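You operate a simulated robot arm through the tools that you are given. There is no shell and no other tool. Be economical: measure what you need, move in short steps, check, and stop when the job is done.

You run a simulated robot arm. Do the job below in one go: nothing can be reset, and whatever is moved stays where it is left.

Task
Put things in order on the quilt. At the end: the brown cocoa jar stands where the yellow sponge stood; the yellow sponge is on the beige letter tray; the red oil tin stands where the brown cocoa jar stood; the beige polish brush stands on top of the pink soap bar; the brown stamp stands where the red oil tin stood; whatever was shut is shut again. Leave all else as you found it, and nothing knocked over.

The check looks at the end state, three seconds after you hand in, the way a careful person would. Anything else that was tipped, shoved, dropped, spilled or broken makes it a failure.

Robot
A 6-joint arm with a two-finger parallel gripper, fixed in place. Base frame: the origin is at the foot of the arm, x ahead of it, y to its left, z up; the work surface is at about z = 0.7. Readings come in m, degrees, newtons and seconds.
With the tool pointing down near the work surface it reaches from about 0.22 to 0.62 m from the base axis. Its first joint turns from -66.0 to 66.0 degrees. Payload 2.7 kg.
The TCP is the grasp point between the finger pads, 0.023 m short of the fingertips. In the tool frame z runs along the fingers and y along their closing line. Largest opening 0.094 m; finger width 0.038, thickness 0.01; the body of the gripper, 0.054 by 0.096 m, starts 0.039 m behind the TCP.
Orientation is that of the tool frame in the base frame, as [roll, pitch, yaw] about the fixed x, y, z axes, in that order (R = Rz(yaw) Ry(pitch) Rx(roll)). With the fingers straight down and closing along the base's y, the tool's x points along the base's -x, its y along +y and its z along -z.

Tools
- The arm moves only by the tool arm_command. Its argument "increments" is one flat list of numbers, 7 for each row, row after row: the shift along the tool's x, y, z in units of 200 mm (1.0 is 200 mm), then the turn, a rotation vector about the tool's x, y, z in units of 120 degrees (1.0 is 120 degrees), then the opening in per cent of the stroke, from 0 (shut) to 100 (fully open). In form: [x, y, z, wx, wy, wz, jaw, x, y, z, wx, wy, wz, jaw, ...]. A call has 1 to 20 rows; each row is the pose to reach, as a shift and turn from the pose commanded when the call began, along the tool's axes at that moment. A call with a number of a shift or a turn outside -1 to 1 is refused whole. A row lasts 0.2 s, in which the tool goes at most 0.05 m and 8.6 degrees; a call with a longer step from one row to the next is refused whole, and so is a gripper value outside its range. A pose out of reach is approached as far as the arm can. The call stops where the force on the tool passes 40 N (or 10 N more than at its start, if that is more) or the arm is blocked; 0.2 s more then pass. Each finger travels about 0.045 m/s and halts on what it meets, pressing with about 22 N; the grip force reading is that of the motor and also rises with nothing between the fingers. The clock runs only during rows and for 0.2 s after the last one: add rows that repeat a pose to give the fingers time. The reply holds the time, the measured pose of the TCP, the force on the tool along the base axes, the opening and the grip force, in the units named above and with some noise, with the torque about the TCP (base axes, N m) and any sound that the robot's microphone picked up, and new pictures: "show" is both (left out), scene, wrist or none.
- Cameras (640 x 400 px; columns grow to the right, rows downward): "scene" is fixed at [0.0679, -0.4144, 1.4005]; the picture's right is [0.89, -0.45, 0.00], its down [-0.29, -0.58, -0.76] and it looks along [0.34, 0.68, -0.65] (base axes); focal length 308 px, centre (320, 200). "wrist" rides on the gripper at [0.086, 0.016, -0.075] in the tool frame; the picture's right is [-0.18, 0.98, 0.00], its down [-0.58, -0.11, -0.81] and it looks along [-0.79, -0.15, 0.59] (tool axes); focal length 243 px, centre (320, 200).
- locate(camera, pixels): for up to 12 pixels [column, row] of the newest picture of that camera ("zoom" is the newest enlarged one), the place [x, y, z] in the base frame of the surface seen there, good to about 0.002 m, but the place of the scene camera against the robot may be out by one fixed shift of up to 0.018 m in any direction. The clock stands still meanwhile.
- enlarge(camera, box): a new picture of the part [left, top, right, bottom] of that camera's present view, enlarged. The clock stands still meanwhile.
- close_job(): hands the job in; it is judged then, once.

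Keep the steps short. Do not move on a guess: measure, check each grasp and each placing, and mend mistakes. In all there are 80 turns and 200 pictures (those below and enlarged ones count). Leave the gripper open and the arm clear of the work at the hand-in unless told otherwise, and finish with a single line.

The tools are called after ">>>" as name(argument=value, ...) on one line, values as JSON. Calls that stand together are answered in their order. arm_command: Moves the arm, as the interface text tells. Its arguments: {"type":"object","properties":{"increments":{"type":"array","items":{"type":"number"}},"show":{"type":"string","enum":["both","scene","wrist","none"]}},"required":["increments"]} The other tools are called the same way: locate (camera, pixels) gives the place of the surface under pixels of a picture; enlarge (camera, box) takes an enlarged picture of a part of a camera's view; close_job () hands the job in.

At the start:

```text
clock: 0.0
tcp_pos: [0.465, 0.0024, 1.0106]
tcp_rot: [179.9, 0.1, -180.0]
wrist_force: [0.3, -0.2, 0.3]
wrist_torque: [-0.02, -0.01, 0.02]
gripper_width: 0.0941
grasp_force: 0.0
```

scene: 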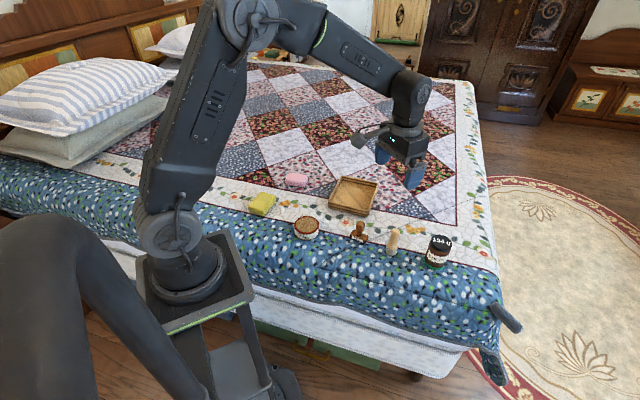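
wrist: 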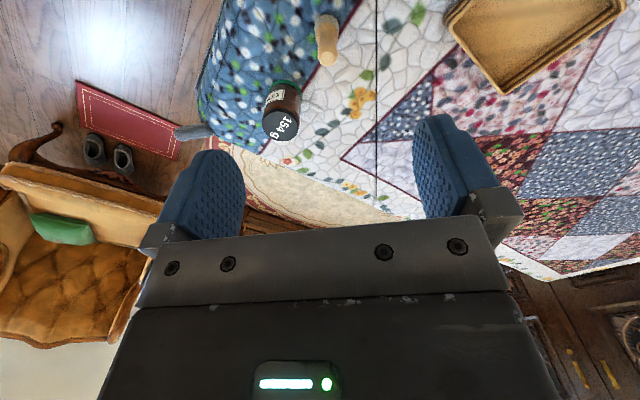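

I see the row of objects on the quilt in the scene picture. I'll enlarge that area to identify each one.

>>> enlarge(camera="scene", box=[230, 150, 480, 300])

```text
2.56 times, centred on (355, 225) of scene
```

zoom: 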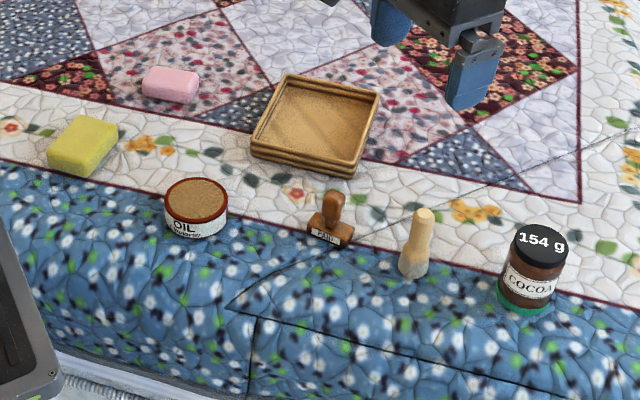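

Objects found: sponge, soap, oil tin, tray, stamp, brush and jar. I'll measure points on each in the zoomed picture.

>>> locate(camera="zoom", pixels=[[85, 135], [70, 162], [48, 153], [118, 127], [78, 177], [82, 116], [175, 80], [143, 92], [193, 101], [196, 197], [190, 180], [200, 216]])

>>> locate(camera="zoom", pixels=[[315, 120], [285, 75], [376, 92], [353, 172], [253, 145], [333, 197], [331, 238], [423, 213], [412, 272], [540, 242], [526, 295], [522, 312]])

>>> enlarge(camera="scene", box=[330, 200, 460, 280])

>>> enlarge(camera="scene", box=[235, 160, 365, 242])

```text
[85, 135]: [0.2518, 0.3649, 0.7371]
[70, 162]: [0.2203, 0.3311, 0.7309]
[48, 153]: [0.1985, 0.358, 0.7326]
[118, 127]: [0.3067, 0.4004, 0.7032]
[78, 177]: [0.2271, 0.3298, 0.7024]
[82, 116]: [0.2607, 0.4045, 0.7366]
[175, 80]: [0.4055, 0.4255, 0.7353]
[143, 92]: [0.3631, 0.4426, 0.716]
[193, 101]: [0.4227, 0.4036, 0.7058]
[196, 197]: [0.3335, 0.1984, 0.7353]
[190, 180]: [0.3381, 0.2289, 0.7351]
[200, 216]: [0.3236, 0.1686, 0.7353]
```

```text
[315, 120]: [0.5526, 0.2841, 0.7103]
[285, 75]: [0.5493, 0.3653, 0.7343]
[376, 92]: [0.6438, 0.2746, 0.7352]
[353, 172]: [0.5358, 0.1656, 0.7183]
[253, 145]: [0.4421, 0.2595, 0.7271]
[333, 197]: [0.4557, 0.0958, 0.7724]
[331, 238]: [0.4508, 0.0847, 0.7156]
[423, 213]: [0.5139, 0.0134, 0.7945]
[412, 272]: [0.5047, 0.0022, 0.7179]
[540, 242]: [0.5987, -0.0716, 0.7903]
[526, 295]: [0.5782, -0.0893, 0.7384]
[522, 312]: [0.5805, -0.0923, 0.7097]
```

```text
4.92 times, centred on (395, 240) of scene
```

zoom: 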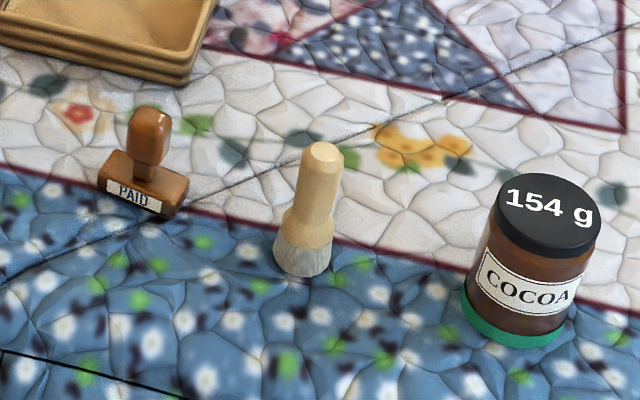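

```text
4.88 times, centred on (300, 201) of scene
```

zoom: 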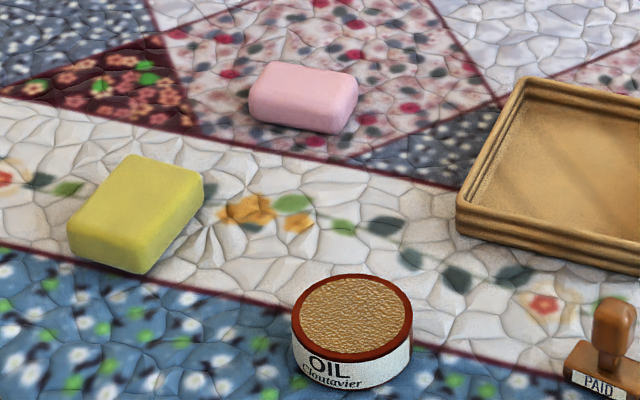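

I need the scene camera's shift against the robot, so I'll compare it with the wrist view of the jar and brush.

>>> enlarge(camera="wrist", box=[200, 0, 400, 150])

>>> locate(camera="scene", pixels=[[432, 239], [449, 240], [440, 236], [440, 243], [396, 231]])

```text
2.67 times, centred on (300, 75) of wrist
```

zoom: 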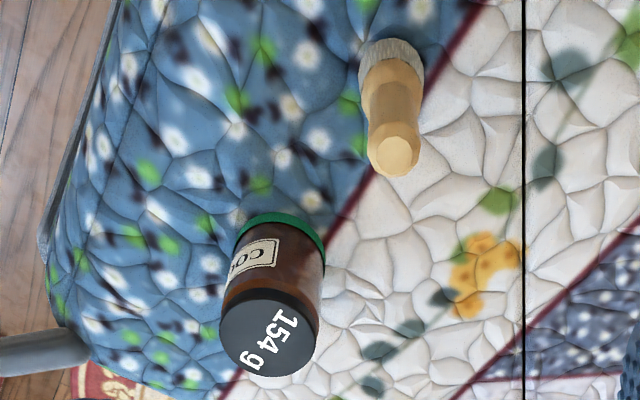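

```text
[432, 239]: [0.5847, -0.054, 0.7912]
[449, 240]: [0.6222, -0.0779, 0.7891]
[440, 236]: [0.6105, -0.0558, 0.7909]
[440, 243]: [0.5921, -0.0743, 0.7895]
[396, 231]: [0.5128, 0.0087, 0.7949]
```

>>> locate(camera="zoom", pixels=[[268, 336], [226, 336], [312, 340], [268, 306], [268, 370], [393, 155], [385, 150], [402, 150], [394, 168]])

>>> enlarge(camera="scene", box=[380, 220, 460, 270])

```text
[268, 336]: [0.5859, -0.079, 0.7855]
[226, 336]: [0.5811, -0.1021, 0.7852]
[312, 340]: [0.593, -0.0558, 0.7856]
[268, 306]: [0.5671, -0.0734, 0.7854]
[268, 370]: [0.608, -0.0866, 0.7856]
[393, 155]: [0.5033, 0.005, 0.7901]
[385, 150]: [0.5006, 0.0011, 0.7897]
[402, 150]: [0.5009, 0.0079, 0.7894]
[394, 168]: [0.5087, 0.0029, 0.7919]
```

```text
8.00 times, centred on (420, 245) of scene
```

zoom: 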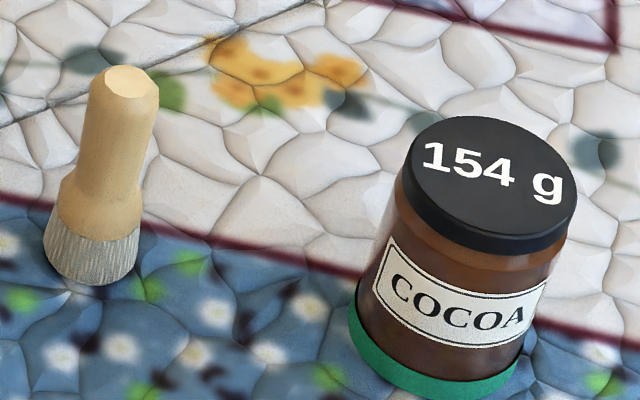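

>>> locate(camera="zoom", pixels=[[493, 177], [410, 165], [572, 190], [480, 119], [500, 232], [130, 82], [432, 388], [360, 340], [88, 282]])

```text
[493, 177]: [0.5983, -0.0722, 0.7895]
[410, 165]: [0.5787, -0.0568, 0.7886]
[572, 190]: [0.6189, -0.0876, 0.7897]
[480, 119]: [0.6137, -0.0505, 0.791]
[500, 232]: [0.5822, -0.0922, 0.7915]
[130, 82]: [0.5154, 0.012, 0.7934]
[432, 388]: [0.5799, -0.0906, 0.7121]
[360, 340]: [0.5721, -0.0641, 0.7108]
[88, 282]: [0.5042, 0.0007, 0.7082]
```

The jar and the brush agree on the shift: scene minus robot is about (+0.0115, +0.0075, +0.004). Next I'll measure the top faces of the sponge, soap and tin.

>>> locate(camera="scene", pixels=[[249.4, 205.0], [261.3, 193], [274.8, 196.8], [263.7, 208.6], [262.3, 201], [288, 176.8], [290.5, 173.4], [305.6, 175.5], [303.5, 181], [295.2, 223.3], [318, 224.6], [306.6, 216.8]])

>>> enlarge(camera="scene", box=[280, 205, 376, 265])

```text
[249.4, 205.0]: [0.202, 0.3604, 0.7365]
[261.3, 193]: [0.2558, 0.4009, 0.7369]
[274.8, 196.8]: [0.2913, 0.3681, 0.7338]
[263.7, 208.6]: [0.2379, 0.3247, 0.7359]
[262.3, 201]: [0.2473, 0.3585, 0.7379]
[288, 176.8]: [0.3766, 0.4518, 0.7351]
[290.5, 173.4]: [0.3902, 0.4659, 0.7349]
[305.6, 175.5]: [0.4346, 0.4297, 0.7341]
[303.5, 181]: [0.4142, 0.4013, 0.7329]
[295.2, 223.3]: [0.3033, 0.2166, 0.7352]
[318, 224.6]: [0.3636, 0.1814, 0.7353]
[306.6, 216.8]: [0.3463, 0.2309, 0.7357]
```

```text
6.67 times, centred on (328, 235) of scene
```

zoom: 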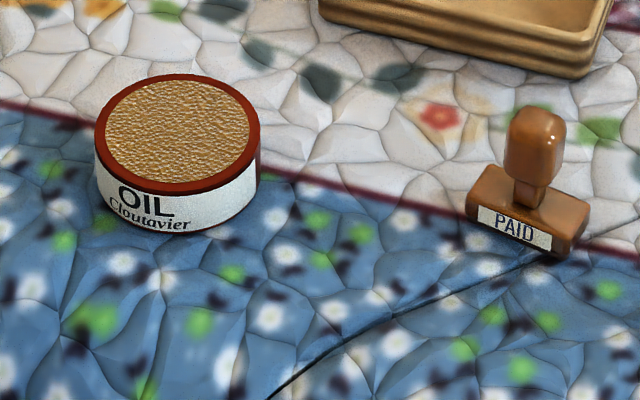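

Corrected to the robot frame, the sponge centre is about (0.235, 0.356) with its top at 0.732. Its long axis lies at about 39°. I'll move halfway towards it at height.

>>> arm_command(increments=[0.1, 0.15, 0.05, 0, 0, 0, 100, 0.2, 0.3, 0.1, 0, 0, 0, 100, 0.3, 0.45, 0.15, 0, 0, 0, 100, 0.4, 0.6, 0.2, 0, 0, 0, 100, 0.5, 0.75, 0.25, 0, 0, 0, 100, 0.575, 0.884, 0.3, 0, 0, 0, 100], show="none")

>>> locate(camera="zoom", pixels=[[532, 122], [510, 140], [560, 150], [482, 170], [585, 208], [468, 205], [575, 240], [178, 130], [98, 135], [258, 140], [178, 76], [178, 188]])

```text
clock: 1.4
tcp_pos: [0.3492, 0.1792, 0.9501]
tcp_rot: [-179.9, 0.0, 180.0]
wrist_force: [-1.2, -0.6, 0.1]
wrist_torque: [0.02, 0.01, -0.04]
gripper_width: 0.0941
grasp_force: 0.1
```

```text
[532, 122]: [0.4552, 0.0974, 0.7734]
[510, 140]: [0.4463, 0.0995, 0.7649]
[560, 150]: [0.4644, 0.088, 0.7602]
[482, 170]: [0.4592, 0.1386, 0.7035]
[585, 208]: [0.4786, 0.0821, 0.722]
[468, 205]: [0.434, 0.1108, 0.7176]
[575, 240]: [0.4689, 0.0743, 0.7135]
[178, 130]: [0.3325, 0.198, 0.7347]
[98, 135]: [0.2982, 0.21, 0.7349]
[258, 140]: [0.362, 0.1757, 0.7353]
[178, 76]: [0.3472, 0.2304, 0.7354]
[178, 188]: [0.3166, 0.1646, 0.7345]
```

Next is the second half of the move, to a hover over the sponge, turning +39° in yaw.

>>> arm_command(increments=[0.095, 0.147, 0.09, 0, 0, -0.054, 100, 0.19, 0.295, 0.18, 0, 0, -0.108, 100, 0.285, 0.442, 0.27, 0, 0, -0.162, 100, 0.38, 0.59, 0.36, 0, 0, -0.217, 100, 0.475, 0.737, 0.45, 0, 0, -0.271, 100, 0.57, 0.885, 0.55, 0, 0, -0.325, 100, 0.57, 0.885, 0.55, 0, 0, -0.325, 100])

```text
clock: 3.0
tcp_pos: [0.2332, 0.3576, 0.8391]
tcp_rot: [180.0, 0.1, -140.8]
wrist_force: [-0.1, -0.2, 0.8]
wrist_torque: [0.02, 0.03, 0.01]
gripper_width: 0.0938
grasp_force: 0.1
```

scene: 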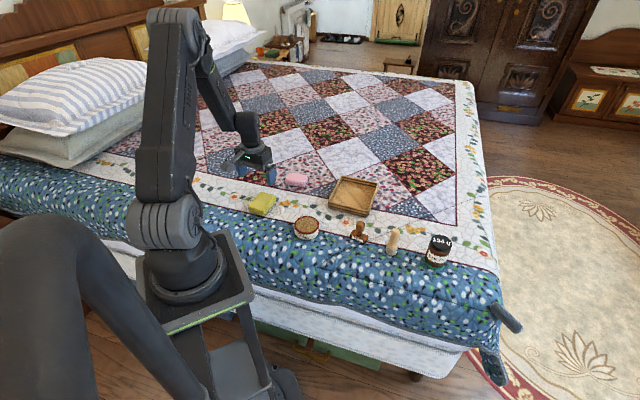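
wrist: 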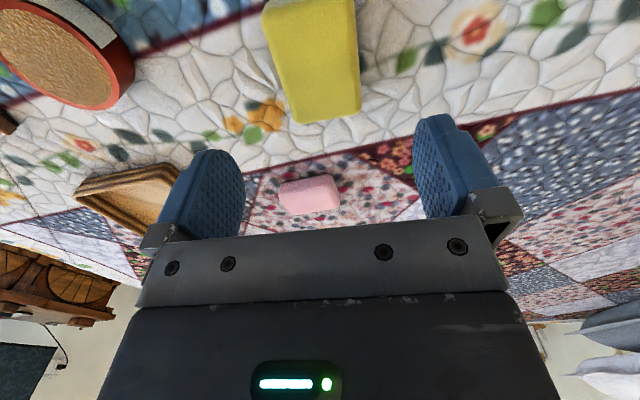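

The sponge is between the fingers in the wrist view. I'll locate its edges, and the soap and the tin as well.

>>> locate(camera="wrist", pixels=[[268, 10], [352, 10], [298, 112], [352, 105], [276, 60], [355, 60], [312, 50], [285, 190], [335, 183], [312, 200], [288, 208], [336, 205]])

>>> locate(camera="wrist", pixels=[[20, 12], [60, 55], [100, 60], [115, 75], [60, 100], [125, 80], [80, 200], [125, 185], [165, 165], [130, 235], [308, 184], [310, 214]])

>>> enlarge(camera="wrist", box=[220, 0, 400, 112])

```text
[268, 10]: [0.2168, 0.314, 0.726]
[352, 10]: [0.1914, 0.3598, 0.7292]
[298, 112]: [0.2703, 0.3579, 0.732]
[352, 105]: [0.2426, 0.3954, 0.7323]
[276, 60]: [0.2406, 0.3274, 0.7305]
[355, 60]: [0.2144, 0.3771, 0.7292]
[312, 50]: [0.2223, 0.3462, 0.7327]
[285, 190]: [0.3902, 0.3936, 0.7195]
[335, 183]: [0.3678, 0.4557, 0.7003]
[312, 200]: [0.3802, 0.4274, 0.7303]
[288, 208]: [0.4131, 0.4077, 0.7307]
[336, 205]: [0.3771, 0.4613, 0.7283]
```

```text
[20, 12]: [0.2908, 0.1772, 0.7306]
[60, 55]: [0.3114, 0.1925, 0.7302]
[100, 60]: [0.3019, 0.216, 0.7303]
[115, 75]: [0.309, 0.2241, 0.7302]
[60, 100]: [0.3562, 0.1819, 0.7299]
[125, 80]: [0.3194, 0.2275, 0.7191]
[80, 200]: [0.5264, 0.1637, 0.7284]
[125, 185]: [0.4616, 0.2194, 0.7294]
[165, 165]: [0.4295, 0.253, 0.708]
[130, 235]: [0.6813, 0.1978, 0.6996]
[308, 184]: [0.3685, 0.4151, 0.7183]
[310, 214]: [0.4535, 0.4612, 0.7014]
```

```text
3.56 times, centred on (310, 56) of wrist
```

zoom: 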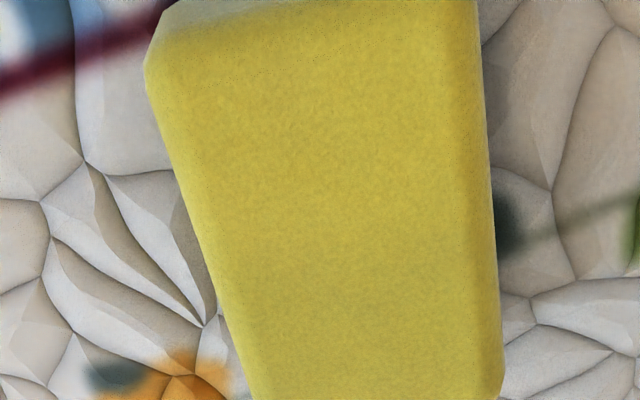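

The sponge centre is (0.235, 0.357), its width is about 0.057, and its long axis is at 37°. I'll descend to z = 0.729, close, and check.

>>> arm_command(increments=[-0.005, -0.008, 0.15, 0, 0, 0.017, 100, -0.005, -0.008, 0.3, 0, 0, 0.017, 100, -0.005, -0.008, 0.45, 0, 0, 0.017, 100, -0.005, -0.008, 0.55, 0, 0, 0.017, 100, -0.005, -0.008, 0.55, 0, 0, 0.017, 60, -0.005, -0.008, 0.55, 0, 0, 0.017, 30, -0.005, -0.008, 0.55, 0, 0, 0.017, 0, -0.005, -0.008, 0.55, 0, 0, 0.017, 0, -0.005, -0.008, 0.55, 0, 0, 0.017, 0], show="wrist")

```text
clock: 5.0
tcp_pos: [0.2373, 0.3569, 0.7313]
tcp_rot: [-180.0, 0.0, -142.9]
wrist_force: [0.0, -0.6, 0.0]
wrist_torque: [0.0, 0.0, -0.01]
gripper_width: 0.0614
grasp_force: 22.1
```

wrist: 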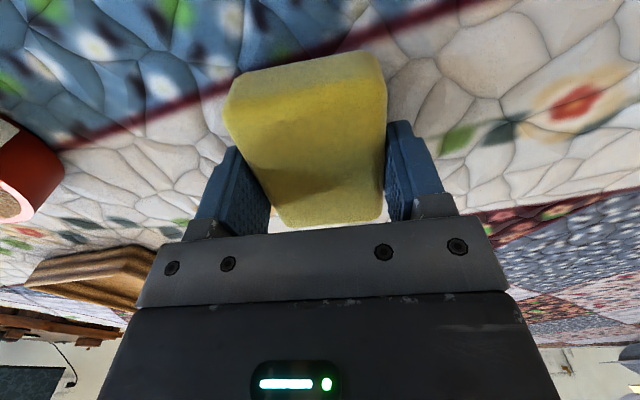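

The sponge is gripped at 0.061 m with 22 N. I'll lift it straight up 0.13 m.

>>> arm_command(increments=[0, 0, -0.1, 0, 0, 0, 0, 0, 0, -0.25, 0, 0, 0, 0, 0, 0, -0.4, 0, 0, 0, 0, 0, 0, -0.55, 0, 0, 0, 0, 0, 0, -0.65, 0, 0, 0, 0])

```text
clock: 6.2
tcp_pos: [0.2385, 0.3555, 0.8619]
tcp_rot: [-179.9, -0.1, -143.0]
wrist_force: [0.3, 0.2, -0.9]
wrist_torque: [0.02, -0.01, 0.0]
gripper_width: 0.0609
grasp_force: 21.7
```

scene: 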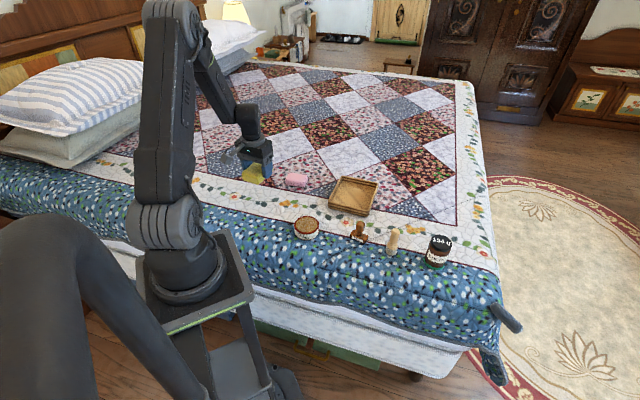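
wrist: 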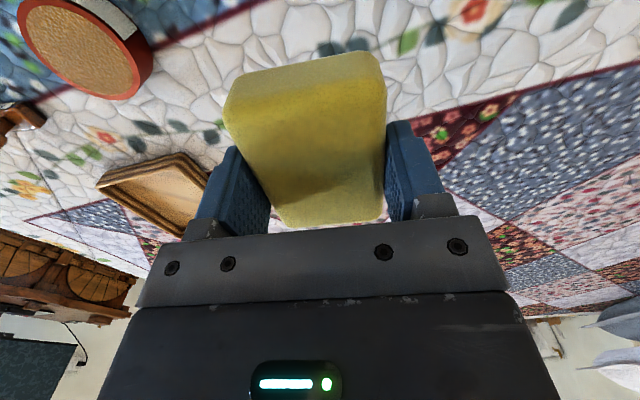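

The sponge is held. Now I'll enlarge the tray and measure its corners.

>>> enlarge(camera="scene", box=[312, 170, 392, 220])

```text
8.00 times, centred on (352, 195) of scene
```

zoom: 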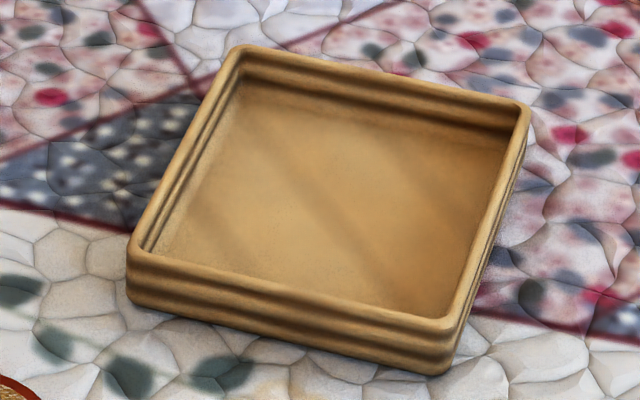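

>>> locate(camera="zoom", pixels=[[238, 48], [526, 106], [450, 325], [132, 242], [320, 190], [200, 230], [420, 290], [250, 100], [480, 150], [135, 300], [445, 370], [290, 283]])

```text
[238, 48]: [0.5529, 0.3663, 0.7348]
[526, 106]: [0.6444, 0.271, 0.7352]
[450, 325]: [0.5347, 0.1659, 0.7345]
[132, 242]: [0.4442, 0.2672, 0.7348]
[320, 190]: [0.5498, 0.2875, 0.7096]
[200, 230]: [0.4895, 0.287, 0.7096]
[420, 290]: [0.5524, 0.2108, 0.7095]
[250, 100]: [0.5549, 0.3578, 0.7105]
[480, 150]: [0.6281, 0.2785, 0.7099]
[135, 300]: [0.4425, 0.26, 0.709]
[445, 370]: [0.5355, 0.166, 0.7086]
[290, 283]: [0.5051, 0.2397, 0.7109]
```

In the robot frame the tray centre is (0.5325, 0.26), its floor is at 0.7055, and its long sides lie at 42°. I'll carry the sponge over at height.

>>> arm_command(increments=[-0.1, -0.146, 0, 0, 0, 0, 0, -0.2, -0.292, 0, 0, 0, 0, 0, -0.3, -0.438, 0, 0, 0, 0, 0, -0.4, -0.584, 0, 0, 0, 0, 0, -0.5, -0.73, 0, 0, 0, 0, 0], show="none")

>>> arm_command(increments=[-0.09, -0.134, 0, 0, 0, -0.011, 0, -0.18, -0.267, 0, 0, 0, -0.022, 0, -0.27, -0.4, 0, 0, 0, -0.033, 0, -0.36, -0.534, 0, 0, 0, -0.044, 0, -0.36, -0.534, 0, 0, 0, -0.044, 0, -0.36, -0.534, 0, 0, 0, -0.044, 0])

```text
clock: 7.4
tcp_pos: [0.4045, 0.3007, 0.8603]
tcp_rot: [-179.9, 0.0, -143.0]
wrist_force: [0.0, 0.0, 0.2]
wrist_torque: [0.03, -0.02, -0.04]
gripper_width: 0.0612
grasp_force: 22.4
```

```text
clock: 8.8
tcp_pos: [0.5266, 0.2564, 0.8604]
tcp_rot: [-180.0, 0.1, -137.7]
wrist_force: [0.4, -0.7, -0.7]
wrist_torque: [-0.01, 0.01, 0.0]
gripper_width: 0.0611
grasp_force: 22.0
```

scene: 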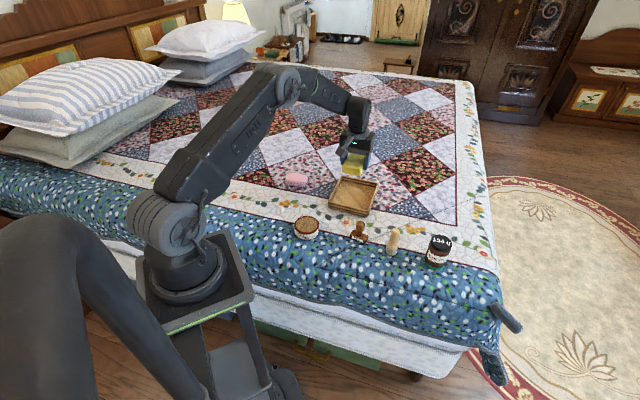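
wrist: 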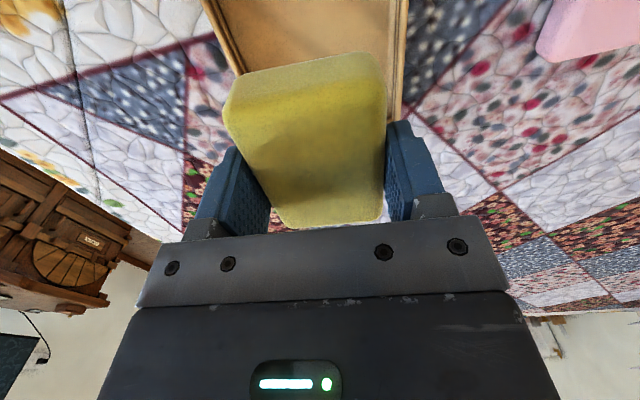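

The sponge is aligned over the tray. I'll lower it to z ≈ 0.738.

>>> arm_command(increments=[-0.03, 0, 0.15, 0, 0, 0, 0, -0.03, 0, 0.3, 0, 0, 0, 0, -0.03, 0, 0.45, 0, 0, 0, 0, -0.03, 0, 0.55, 0, 0, 0, 0, -0.03, 0, 0.61, 0, 0, 0, 0, -0.03, 0, 0.61, 0, 0, 0, 0])

```text
clock: 10.2
tcp_pos: [0.5319, 0.2616, 0.7386]
tcp_rot: [-179.9, 0.0, -137.7]
wrist_force: [0.7, -0.5, -1.2]
wrist_torque: [0.02, -0.03, -0.01]
gripper_width: 0.061
grasp_force: 22.3
```

scene: 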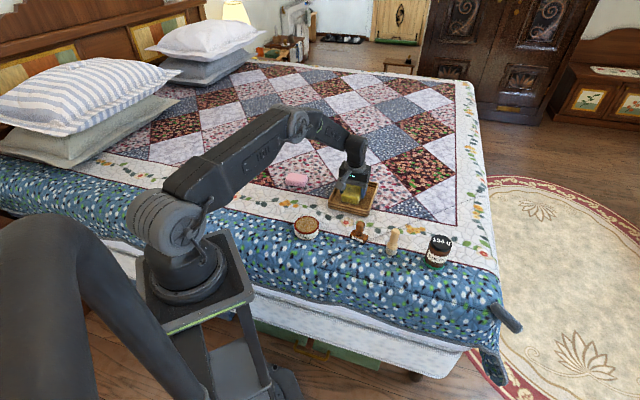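
wrist: 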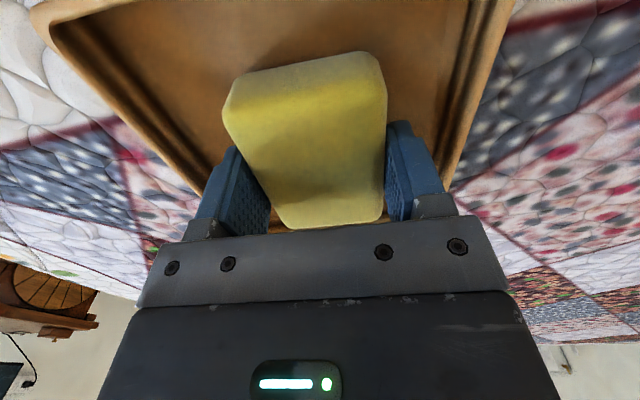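

The sponge sits inside the tray walls with only a tiny gap below. I'll lower it 1.5 mm, open to 82% and rise.

>>> arm_command(increments=[0, 0, 0.008, 0, 0, 0, 0, 0, 0, 0.008, 0, 0, 0, 82, 0, 0, 0.008, 0, 0, 0, 82, 0, 0, 0.008, 0, 0, 0, 82, 0, 0, -0.1, 0, 0, 0, 82, 0, 0, -0.3, 0, 0, 0, 82, 0, 0, -0.5, 0, 0, 0, 100, 0, 0, -0.65, 0, 0, 0, 100])

```text
clock: 12.0
tcp_pos: [0.5313, 0.2595, 0.8684]
tcp_rot: [179.9, 0.0, -137.7]
wrist_force: [0.2, -0.3, -0.3]
wrist_torque: [0.0, 0.03, 0.0]
gripper_width: 0.0938
grasp_force: 0.0
```

scene: 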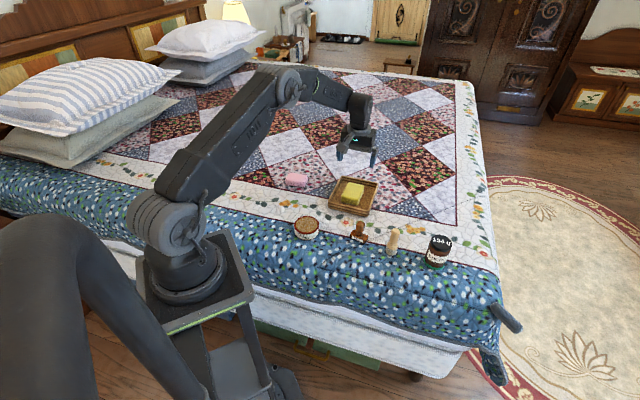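
wrist: 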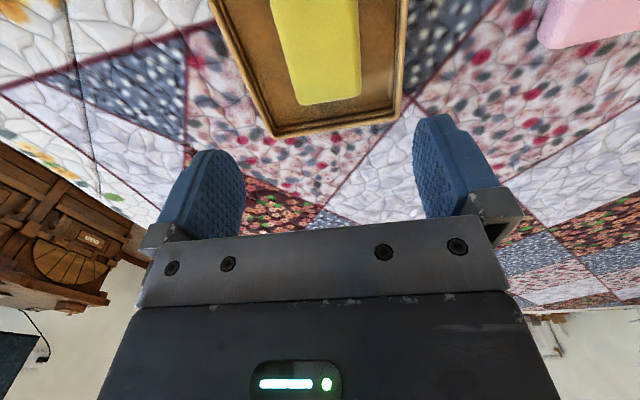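

The sponge is in the tray. Next is the jar at (0.587, −0.0795), so I'll move above it and turn to yaw 172°.

>>> arm_command(increments=[0.09, -0.144, -0.04, 0, 0, 0, 100, 0.18, -0.288, -0.04, 0, 0, 0, 100, 0.28, -0.43, -0.04, 0, 0, 0, 100, 0.37, -0.57, -0.04, 0, 0, 0, 100, 0.467, -0.72, -0.04, 0, 0, 0, 100], show="none")

>>> arm_command(increments=[0.07, -0.11, 0, 0, 0, 0.06, 100, 0.14, -0.22, 0, 0, 0, 0.12, 100, 0.21, -0.32, 0, 0, 0, 0.18, 100, 0.28, -0.43, 0, 0, 0, 0.24, 100, 0.35, -0.54, 0, 0, 0, 0.3, 100, 0.42, -0.65, 0, 0, 0, 0.36, 100, 0.467, -0.72, 0, 0, 0, 0.419, 100, 0.467, -0.72, 0, 0, 0, 0.419, 100])

```text
clock: 13.2
tcp_pos: [0.5598, 0.0911, 0.8758]
tcp_rot: [-179.9, 0.0, -137.7]
wrist_force: [0.4, -0.1, -0.8]
wrist_torque: [0.0, -0.01, -0.03]
gripper_width: 0.0942
grasp_force: 0.0
```

```text
clock: 15.0
tcp_pos: [0.5867, -0.076, 0.8782]
tcp_rot: [-179.9, 0.1, 171.9]
wrist_force: [0.1, 0.8, 0.1]
wrist_torque: [0.04, 0.0, -0.03]
gripper_width: 0.0938
grasp_force: 0.1
```

scene: 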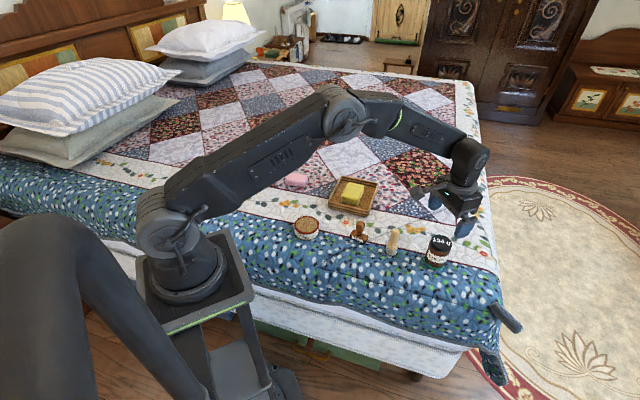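
wrist: 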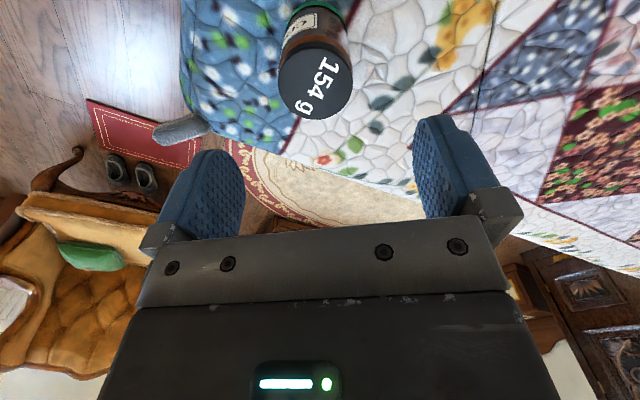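

Jar lid centre appears near (316, 84) in the wrist view. I'll enlarge and measure it.

>>> enlarge(camera="wrist", box=[240, 0, 400, 130])

>>> locate(camera="wrist", pixels=[[316, 84], [281, 84], [350, 84], [316, 53], [316, 117], [300, 40], [340, 35], [290, 5], [320, 15], [345, 5], [320, 30]])

```text
3.08 times, centred on (320, 65) of wrist
```

zoom: 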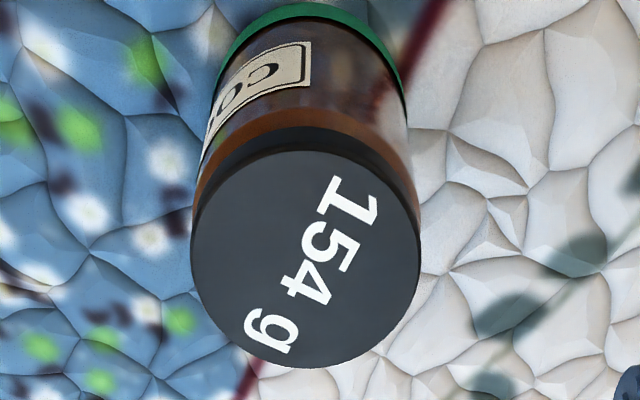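

```text
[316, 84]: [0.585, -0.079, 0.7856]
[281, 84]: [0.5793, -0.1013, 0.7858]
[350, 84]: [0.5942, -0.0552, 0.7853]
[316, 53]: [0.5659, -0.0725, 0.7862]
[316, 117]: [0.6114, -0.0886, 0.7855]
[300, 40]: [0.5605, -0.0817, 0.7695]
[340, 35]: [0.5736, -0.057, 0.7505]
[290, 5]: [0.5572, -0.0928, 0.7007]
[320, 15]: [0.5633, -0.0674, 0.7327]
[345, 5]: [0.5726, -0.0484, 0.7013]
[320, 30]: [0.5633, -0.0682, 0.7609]
```

The lid centre is (0.5875, −0.0795). I'll descend to z = 0.756 with the fingers around the glass body below the lid, then close.

>>> arm_command(increments=[-0.007, -0.017, 0.15, 0, 0, 0, 100, -0.007, -0.017, 0.3, 0, 0, 0, 100, -0.007, -0.017, 0.45, 0, 0, 0, 100, -0.007, -0.017, 0.61, 0, 0, 0, 100, -0.007, -0.017, 0.61, 0, 0, 0, 100, -0.007, -0.017, 0.61, 0, 0, 0, 60, -0.007, -0.017, 0.61, 0, 0, 0, 30, -0.007, -0.017, 0.61, 0, 0, 0, 0, -0.007, -0.017, 0.61, 0, 0, 0, 0, -0.007, -0.017, 0.61, 0, 0, 0, 0])

```text
clock: 17.2
tcp_pos: [0.5884, -0.0831, 0.7543]
tcp_rot: [180.0, 0.1, 172.0]
wrist_force: [0.9, 0.7, 0.7]
wrist_torque: [0.0, 0.0, 0.03]
gripper_width: 0.0551
grasp_force: 22.2
```

scene: 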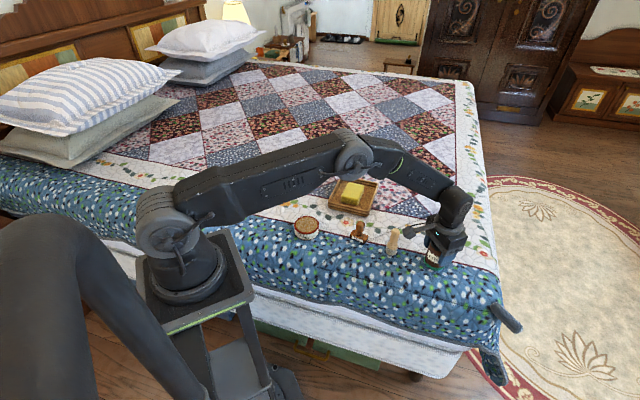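
wrist: 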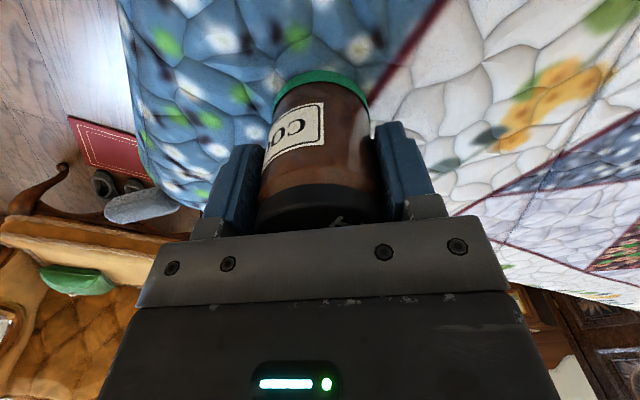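

The jar is gripped at 0.055 m. I'll lift 3 cm first and check whether the green base comes along.

>>> arm_command(increments=[0, 0, -0.05, 0, 0, 0, 0, 0, 0, -0.1, 0, 0, 0, 0, 0, 0, -0.15, 0, 0, 0, 0, 0, 0, -0.15, 0, 0, 0, 0])

>>> enlarge(camera="scene", box=[380, 210, 476, 270])

```text
clock: 18.2
tcp_pos: [0.5885, -0.0819, 0.7852]
tcp_rot: [180.0, 0.2, 172.0]
wrist_force: [-0.6, 0.4, -1.1]
wrist_torque: [-0.03, -0.02, 0.01]
gripper_width: 0.0552
grasp_force: 22.4
```

scene: 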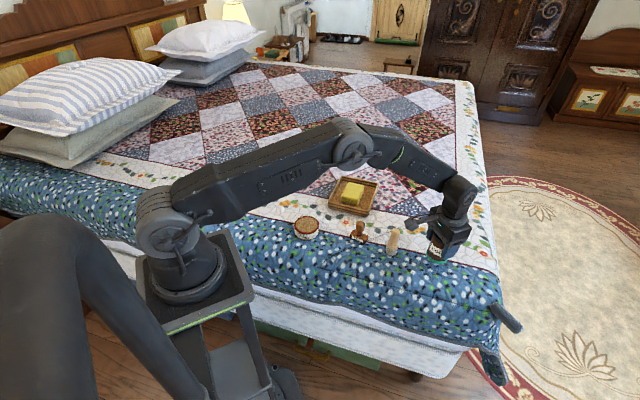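
wrist: 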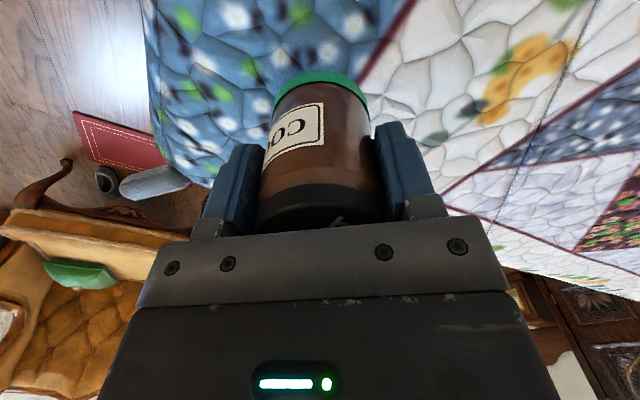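

```text
6.67 times, centred on (428, 240) of scene
```

zoom: 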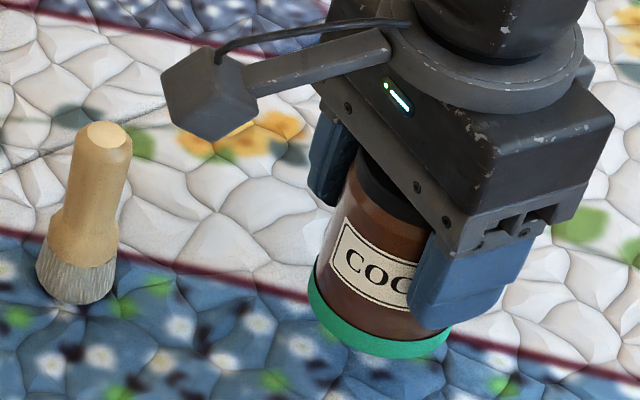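

The green base belongs to the jar and lifts with it. I'll raise it and carry it to the sponge's old place in steps.

>>> arm_command(increments=[0, 0, -0.15, 0, 0, 0, 0, 0, 0, -0.3, 0, 0, 0, 0, 0, 0, -0.45, 0, 0, 0, 0, 0, 0, -0.6, 0, 0, 0, 0, 0.137, 0.129, -0.6, 0, 0, 0, 0, 0.274, 0.257, -0.6, 0, 0, 0, 0, 0.41, 0.386, -0.6, 0, 0, 0, 0, 0.547, 0.514, -0.6, 0, 0, 0, 0, 0.684, 0.643, -0.6, 0, 0, 0, 0], show="none")

>>> arm_command(increments=[0.137, 0.129, 0, 0, 0, 0, 0, 0.274, 0.257, 0, 0, 0, 0, 0, 0.41, 0.386, 0, 0, 0, 0, 0, 0.547, 0.514, 0, 0, 0, 0, 0, 0.684, 0.643, 0, 0, 0, 0, 0], show="none")

>>> arm_command(increments=[0.11, 0.1, 0, 0, 0, -0.06, 0, 0.22, 0.2, 0, 0, 0, -0.12, 0, 0.33, 0.3, 0, 0, 0, -0.18, 0, 0.44, 0.4, 0, 0, 0, -0.24, 0, 0.55, 0.5, 0, 0, 0, -0.3, 0, 0.684, 0.643, 0, 0, 0, -0.36, 0, 0.684, 0.643, 0, 0, 0, -0.375, 0, 0.684, 0.643, 0, 0, 0, -0.375, 0])

```text
clock: 20.2
tcp_pos: [0.468, 0.0662, 0.9032]
tcp_rot: [179.9, 0.1, 171.9]
wrist_force: [-0.2, -0.3, -1.9]
wrist_torque: [-0.02, 0.04, -0.04]
gripper_width: 0.0552
grasp_force: 21.9
```

```text
clock: 21.4
tcp_pos: [0.351, 0.208, 0.9048]
tcp_rot: [179.9, 0.1, 172.0]
wrist_force: [-0.3, -0.1, -1.8]
wrist_torque: [0.02, 0.01, 0.01]
gripper_width: 0.0553
grasp_force: 21.7
```

```text
clock: 23.2
tcp_pos: [0.2352, 0.3588, 0.9054]
tcp_rot: [-179.9, 0.0, -142.9]
wrist_force: [0.5, 0.3, -1.0]
wrist_torque: [0.01, 0.0, 0.0]
gripper_width: 0.0553
grasp_force: 22.0
```

scene: 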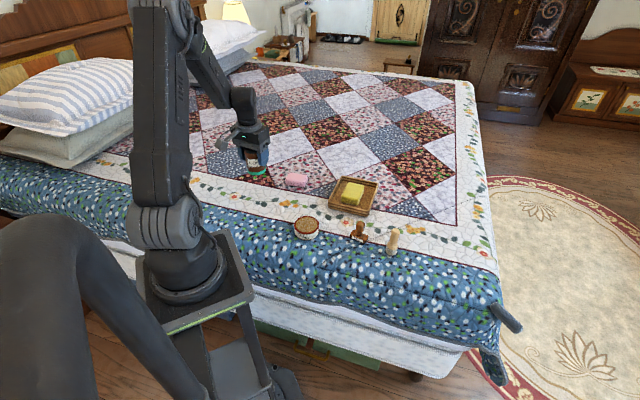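
wrist: 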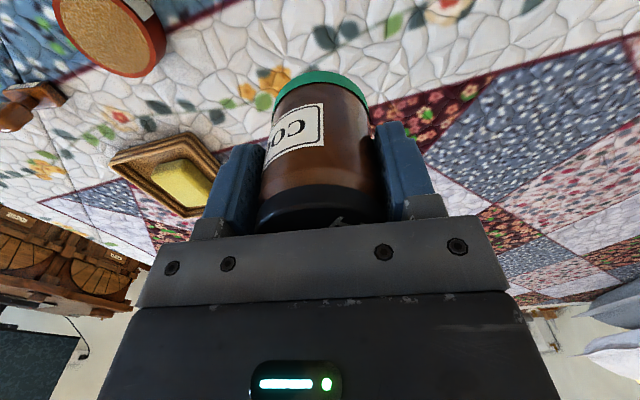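

I'll compare the quilt height at the jar's old place and here.

>>> locate(camera="scene", pixels=[[436, 257], [440, 262], [430, 259], [436, 252], [262, 207], [256, 210], [268, 207], [262, 203], [272, 202]])

```text
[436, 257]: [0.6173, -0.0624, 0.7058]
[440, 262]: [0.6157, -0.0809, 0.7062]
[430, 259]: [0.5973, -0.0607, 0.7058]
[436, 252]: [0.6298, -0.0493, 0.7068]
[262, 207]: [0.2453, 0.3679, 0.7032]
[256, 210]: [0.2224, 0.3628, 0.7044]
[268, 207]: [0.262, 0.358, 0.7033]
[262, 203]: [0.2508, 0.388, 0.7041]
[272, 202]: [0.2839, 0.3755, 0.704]
```

The quilt is about 2.5 mm lower here. I'll descend to z ≈ 0.753.

>>> arm_command(increments=[0, -0.006, 0.18, 0, 0, 0, 0, 0, -0.006, 0.36, 0, 0, 0, 0, 0, -0.006, 0.54, 0, 0, 0, 0, 0, -0.006, 0.65, 0, 0, 0, 0, 0, -0.006, 0.72, 0, 0, 0, 0, 0, -0.006, 0.757, 0, 0, 0, 0, 0, -0.006, 0.757, 0, 0, 0, 0])

>>> enlarge(camera="scene", box=[220, 165, 316, 225])

```text
clock: 24.8
tcp_pos: [0.237, 0.3571, 0.7528]
tcp_rot: [180.0, 0.2, -143.0]
wrist_force: [1.9, -3.2, 13.6]
wrist_torque: [-0.05, -0.11, -0.15]
gripper_width: 0.0553
grasp_force: 21.8
```

scene: 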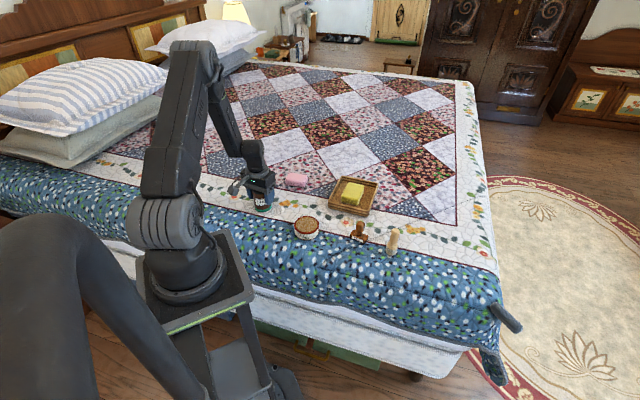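
wrist: 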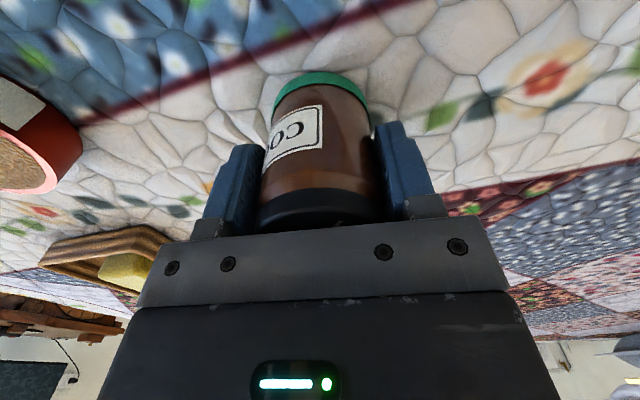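

```text
6.67 times, centred on (268, 195) of scene
```

zoom: 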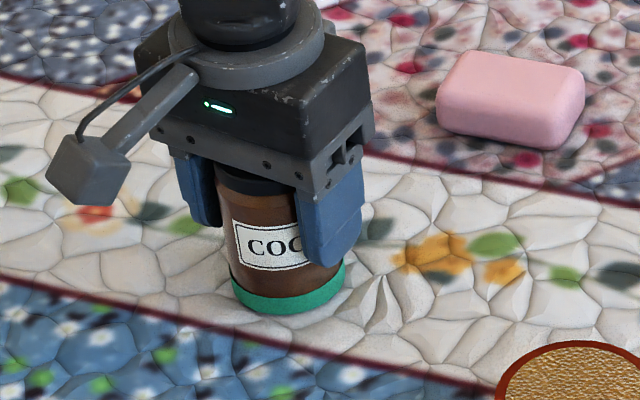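

Contact shows 13.6 N upward, so the jar stands on the quilt. I'll release it and rise.

>>> arm_command(increments=[0, 0, -0.004, 0, 0, 0, 0, 0, 0, -0.004, 0, 0, 0, 60, 0, 0, -0.004, 0, 0, 0, 100, 0, 0, -0.004, 0, 0, 0, 100, 0, 0, -0.004, 0, 0, 0, 100, 0, 0, -0.004, 0, 0, 0, 100, 0, 0, -0.15, 0, 0, 0, 100, 0, 0, -0.35, 0, 0, 0, 100, 0, 0, -0.55, 0, 0, 0, 100, 0, 0, -0.72, 0, 0, 0, 100])

>>> enlarge(camera="scene", box=[220, 165, 316, 225])

```text
clock: 27.0
tcp_pos: [0.2339, 0.3553, 0.896]
tcp_rot: [-179.9, 0.0, -143.0]
wrist_force: [-0.4, 0.2, -0.8]
wrist_torque: [0.03, -0.01, -0.02]
gripper_width: 0.094
grasp_force: 0.1
```

scene: 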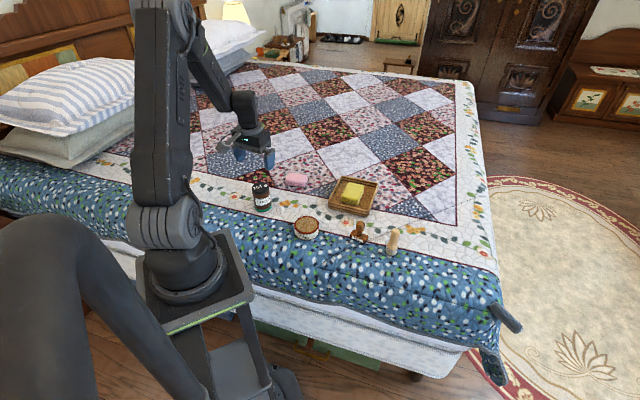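
wrist: 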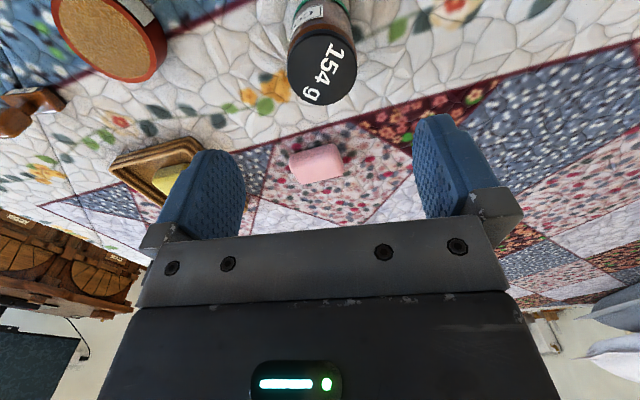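

```text
6.67 times, centred on (268, 195) of scene
```

zoom: 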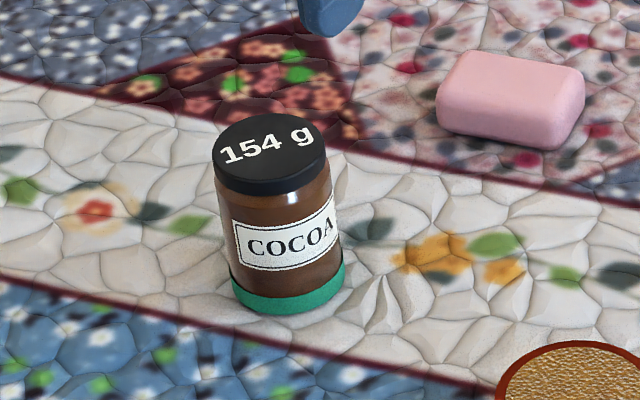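

The jar stands upright at the sponge's old place. Next I'll hover over the oil tin, near (0.3205, 0.1895).

>>> arm_command(increments=[0.03, -0.18, 0, 0, 0, 0, 100, 0.06, -0.37, 0, 0, 0, 0, 100, 0.09, -0.55, 0.1, 0, 0, 0, 100, 0.12, -0.74, 0.2, 0, 0, 0, 100, 0.15, -0.92, 0.28, 0, 0, 0, 100, 0.15, -0.92, 0.28, 0, 0, 0, 100], show="wrist")

>>> enlarge(camera="wrist", box=[220, 0, 400, 112])

```text
clock: 28.4
tcp_pos: [0.3233, 0.1922, 0.8415]
tcp_rot: [-179.9, 0.1, -143.0]
wrist_force: [0.1, -0.7, -0.2]
wrist_torque: [-0.01, 0.03, 0.0]
gripper_width: 0.0942
grasp_force: 0.0
```

wrist: 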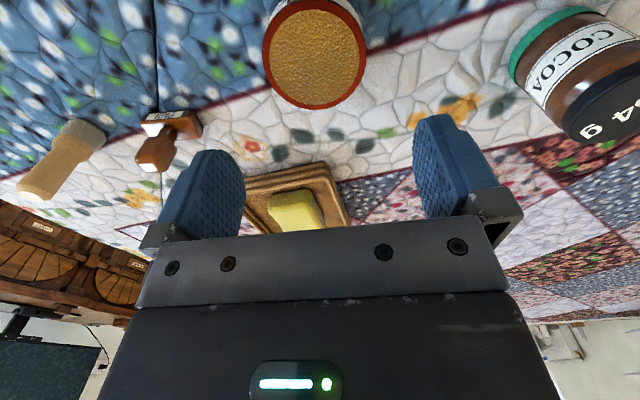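

```text
3.56 times, centred on (310, 56) of wrist
```

zoom: 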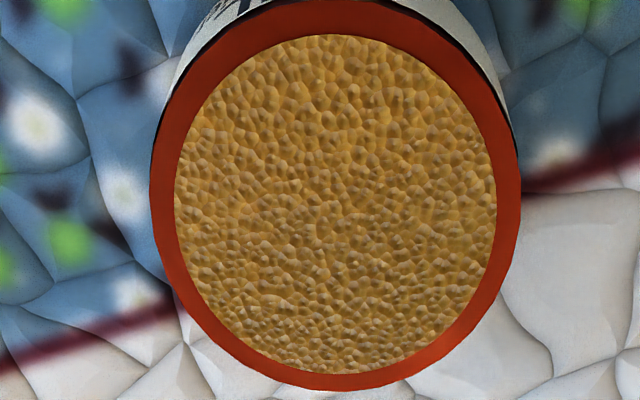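

>>> locate(camera="zoom", pixels=[[158, 190], [512, 190], [340, 382], [320, 12], [335, 190], [250, 260], [420, 260], [570, 270], [100, 370]])

>>> locate(camera="wrist", pixels=[[150, 158], [145, 150], [162, 152], [150, 168], [178, 118], [145, 125], [197, 118], [200, 133], [172, 115], [40, 185], [27, 192], [75, 135]])

```text
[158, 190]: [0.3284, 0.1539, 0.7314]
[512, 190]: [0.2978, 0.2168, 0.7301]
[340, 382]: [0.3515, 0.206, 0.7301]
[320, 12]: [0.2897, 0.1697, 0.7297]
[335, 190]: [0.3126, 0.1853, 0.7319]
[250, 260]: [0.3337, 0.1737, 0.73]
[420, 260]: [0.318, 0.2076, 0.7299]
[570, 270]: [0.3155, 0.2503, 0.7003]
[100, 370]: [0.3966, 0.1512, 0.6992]
```

```text
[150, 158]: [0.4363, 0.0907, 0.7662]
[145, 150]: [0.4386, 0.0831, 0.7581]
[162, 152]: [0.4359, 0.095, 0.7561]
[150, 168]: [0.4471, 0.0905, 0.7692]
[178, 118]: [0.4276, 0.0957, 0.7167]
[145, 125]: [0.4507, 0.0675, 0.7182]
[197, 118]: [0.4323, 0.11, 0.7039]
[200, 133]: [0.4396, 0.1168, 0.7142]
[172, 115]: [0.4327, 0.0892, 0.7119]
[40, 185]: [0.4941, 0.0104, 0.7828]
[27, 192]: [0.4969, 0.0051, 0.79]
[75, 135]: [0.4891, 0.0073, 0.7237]
```

The tin centre is (0.3206, 0.1879) and its diameter is 0.072. I'll descend to z = 0.728 and close.

>>> arm_command(increments=[0.024, -0.009, 0.1, 0, 0, 0, 100, 0.024, -0.009, 0.25, 0, 0, 0, 100, 0.024, -0.009, 0.4, 0, 0, 0, 100, 0.024, -0.009, 0.5, 0, 0, 0, 100, 0.024, -0.009, 0.565, 0, 0, 0, 100, 0.024, -0.009, 0.565, 0, 0, 0, 100, 0.024, -0.009, 0.565, 0, 0, 0, 60, 0.024, -0.009, 0.565, 0, 0, 0, 30, 0.024, -0.009, 0.565, 0, 0, 0, 0, 0.024, -0.009, 0.565, 0, 0, 0, 0])

```text
clock: 30.6
tcp_pos: [0.3187, 0.1879, 0.7276]
tcp_rot: [-179.9, 0.0, -143.0]
wrist_force: [-0.2, -1.8, -0.3]
wrist_torque: [-0.01, 0.03, 0.0]
gripper_width: 0.0755
grasp_force: 21.3
```

scene: 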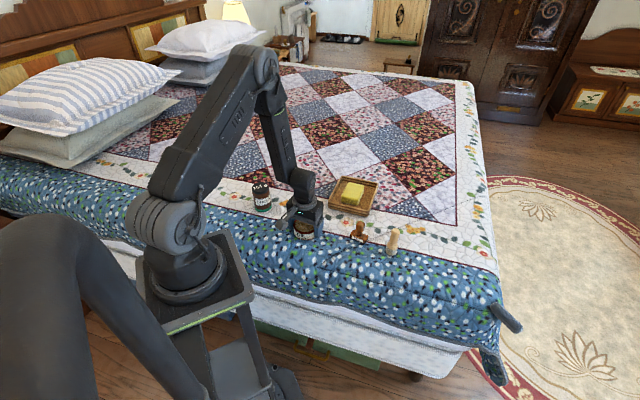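
wrist: 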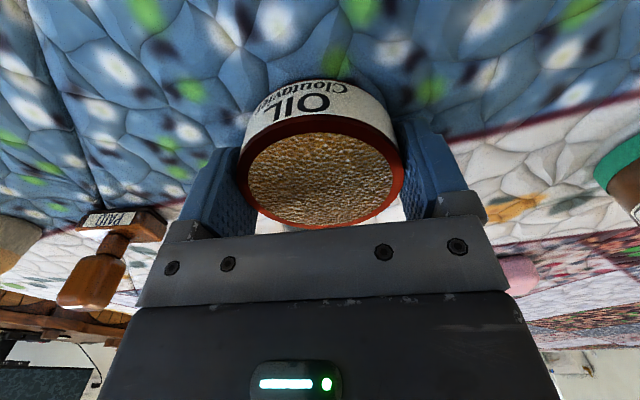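

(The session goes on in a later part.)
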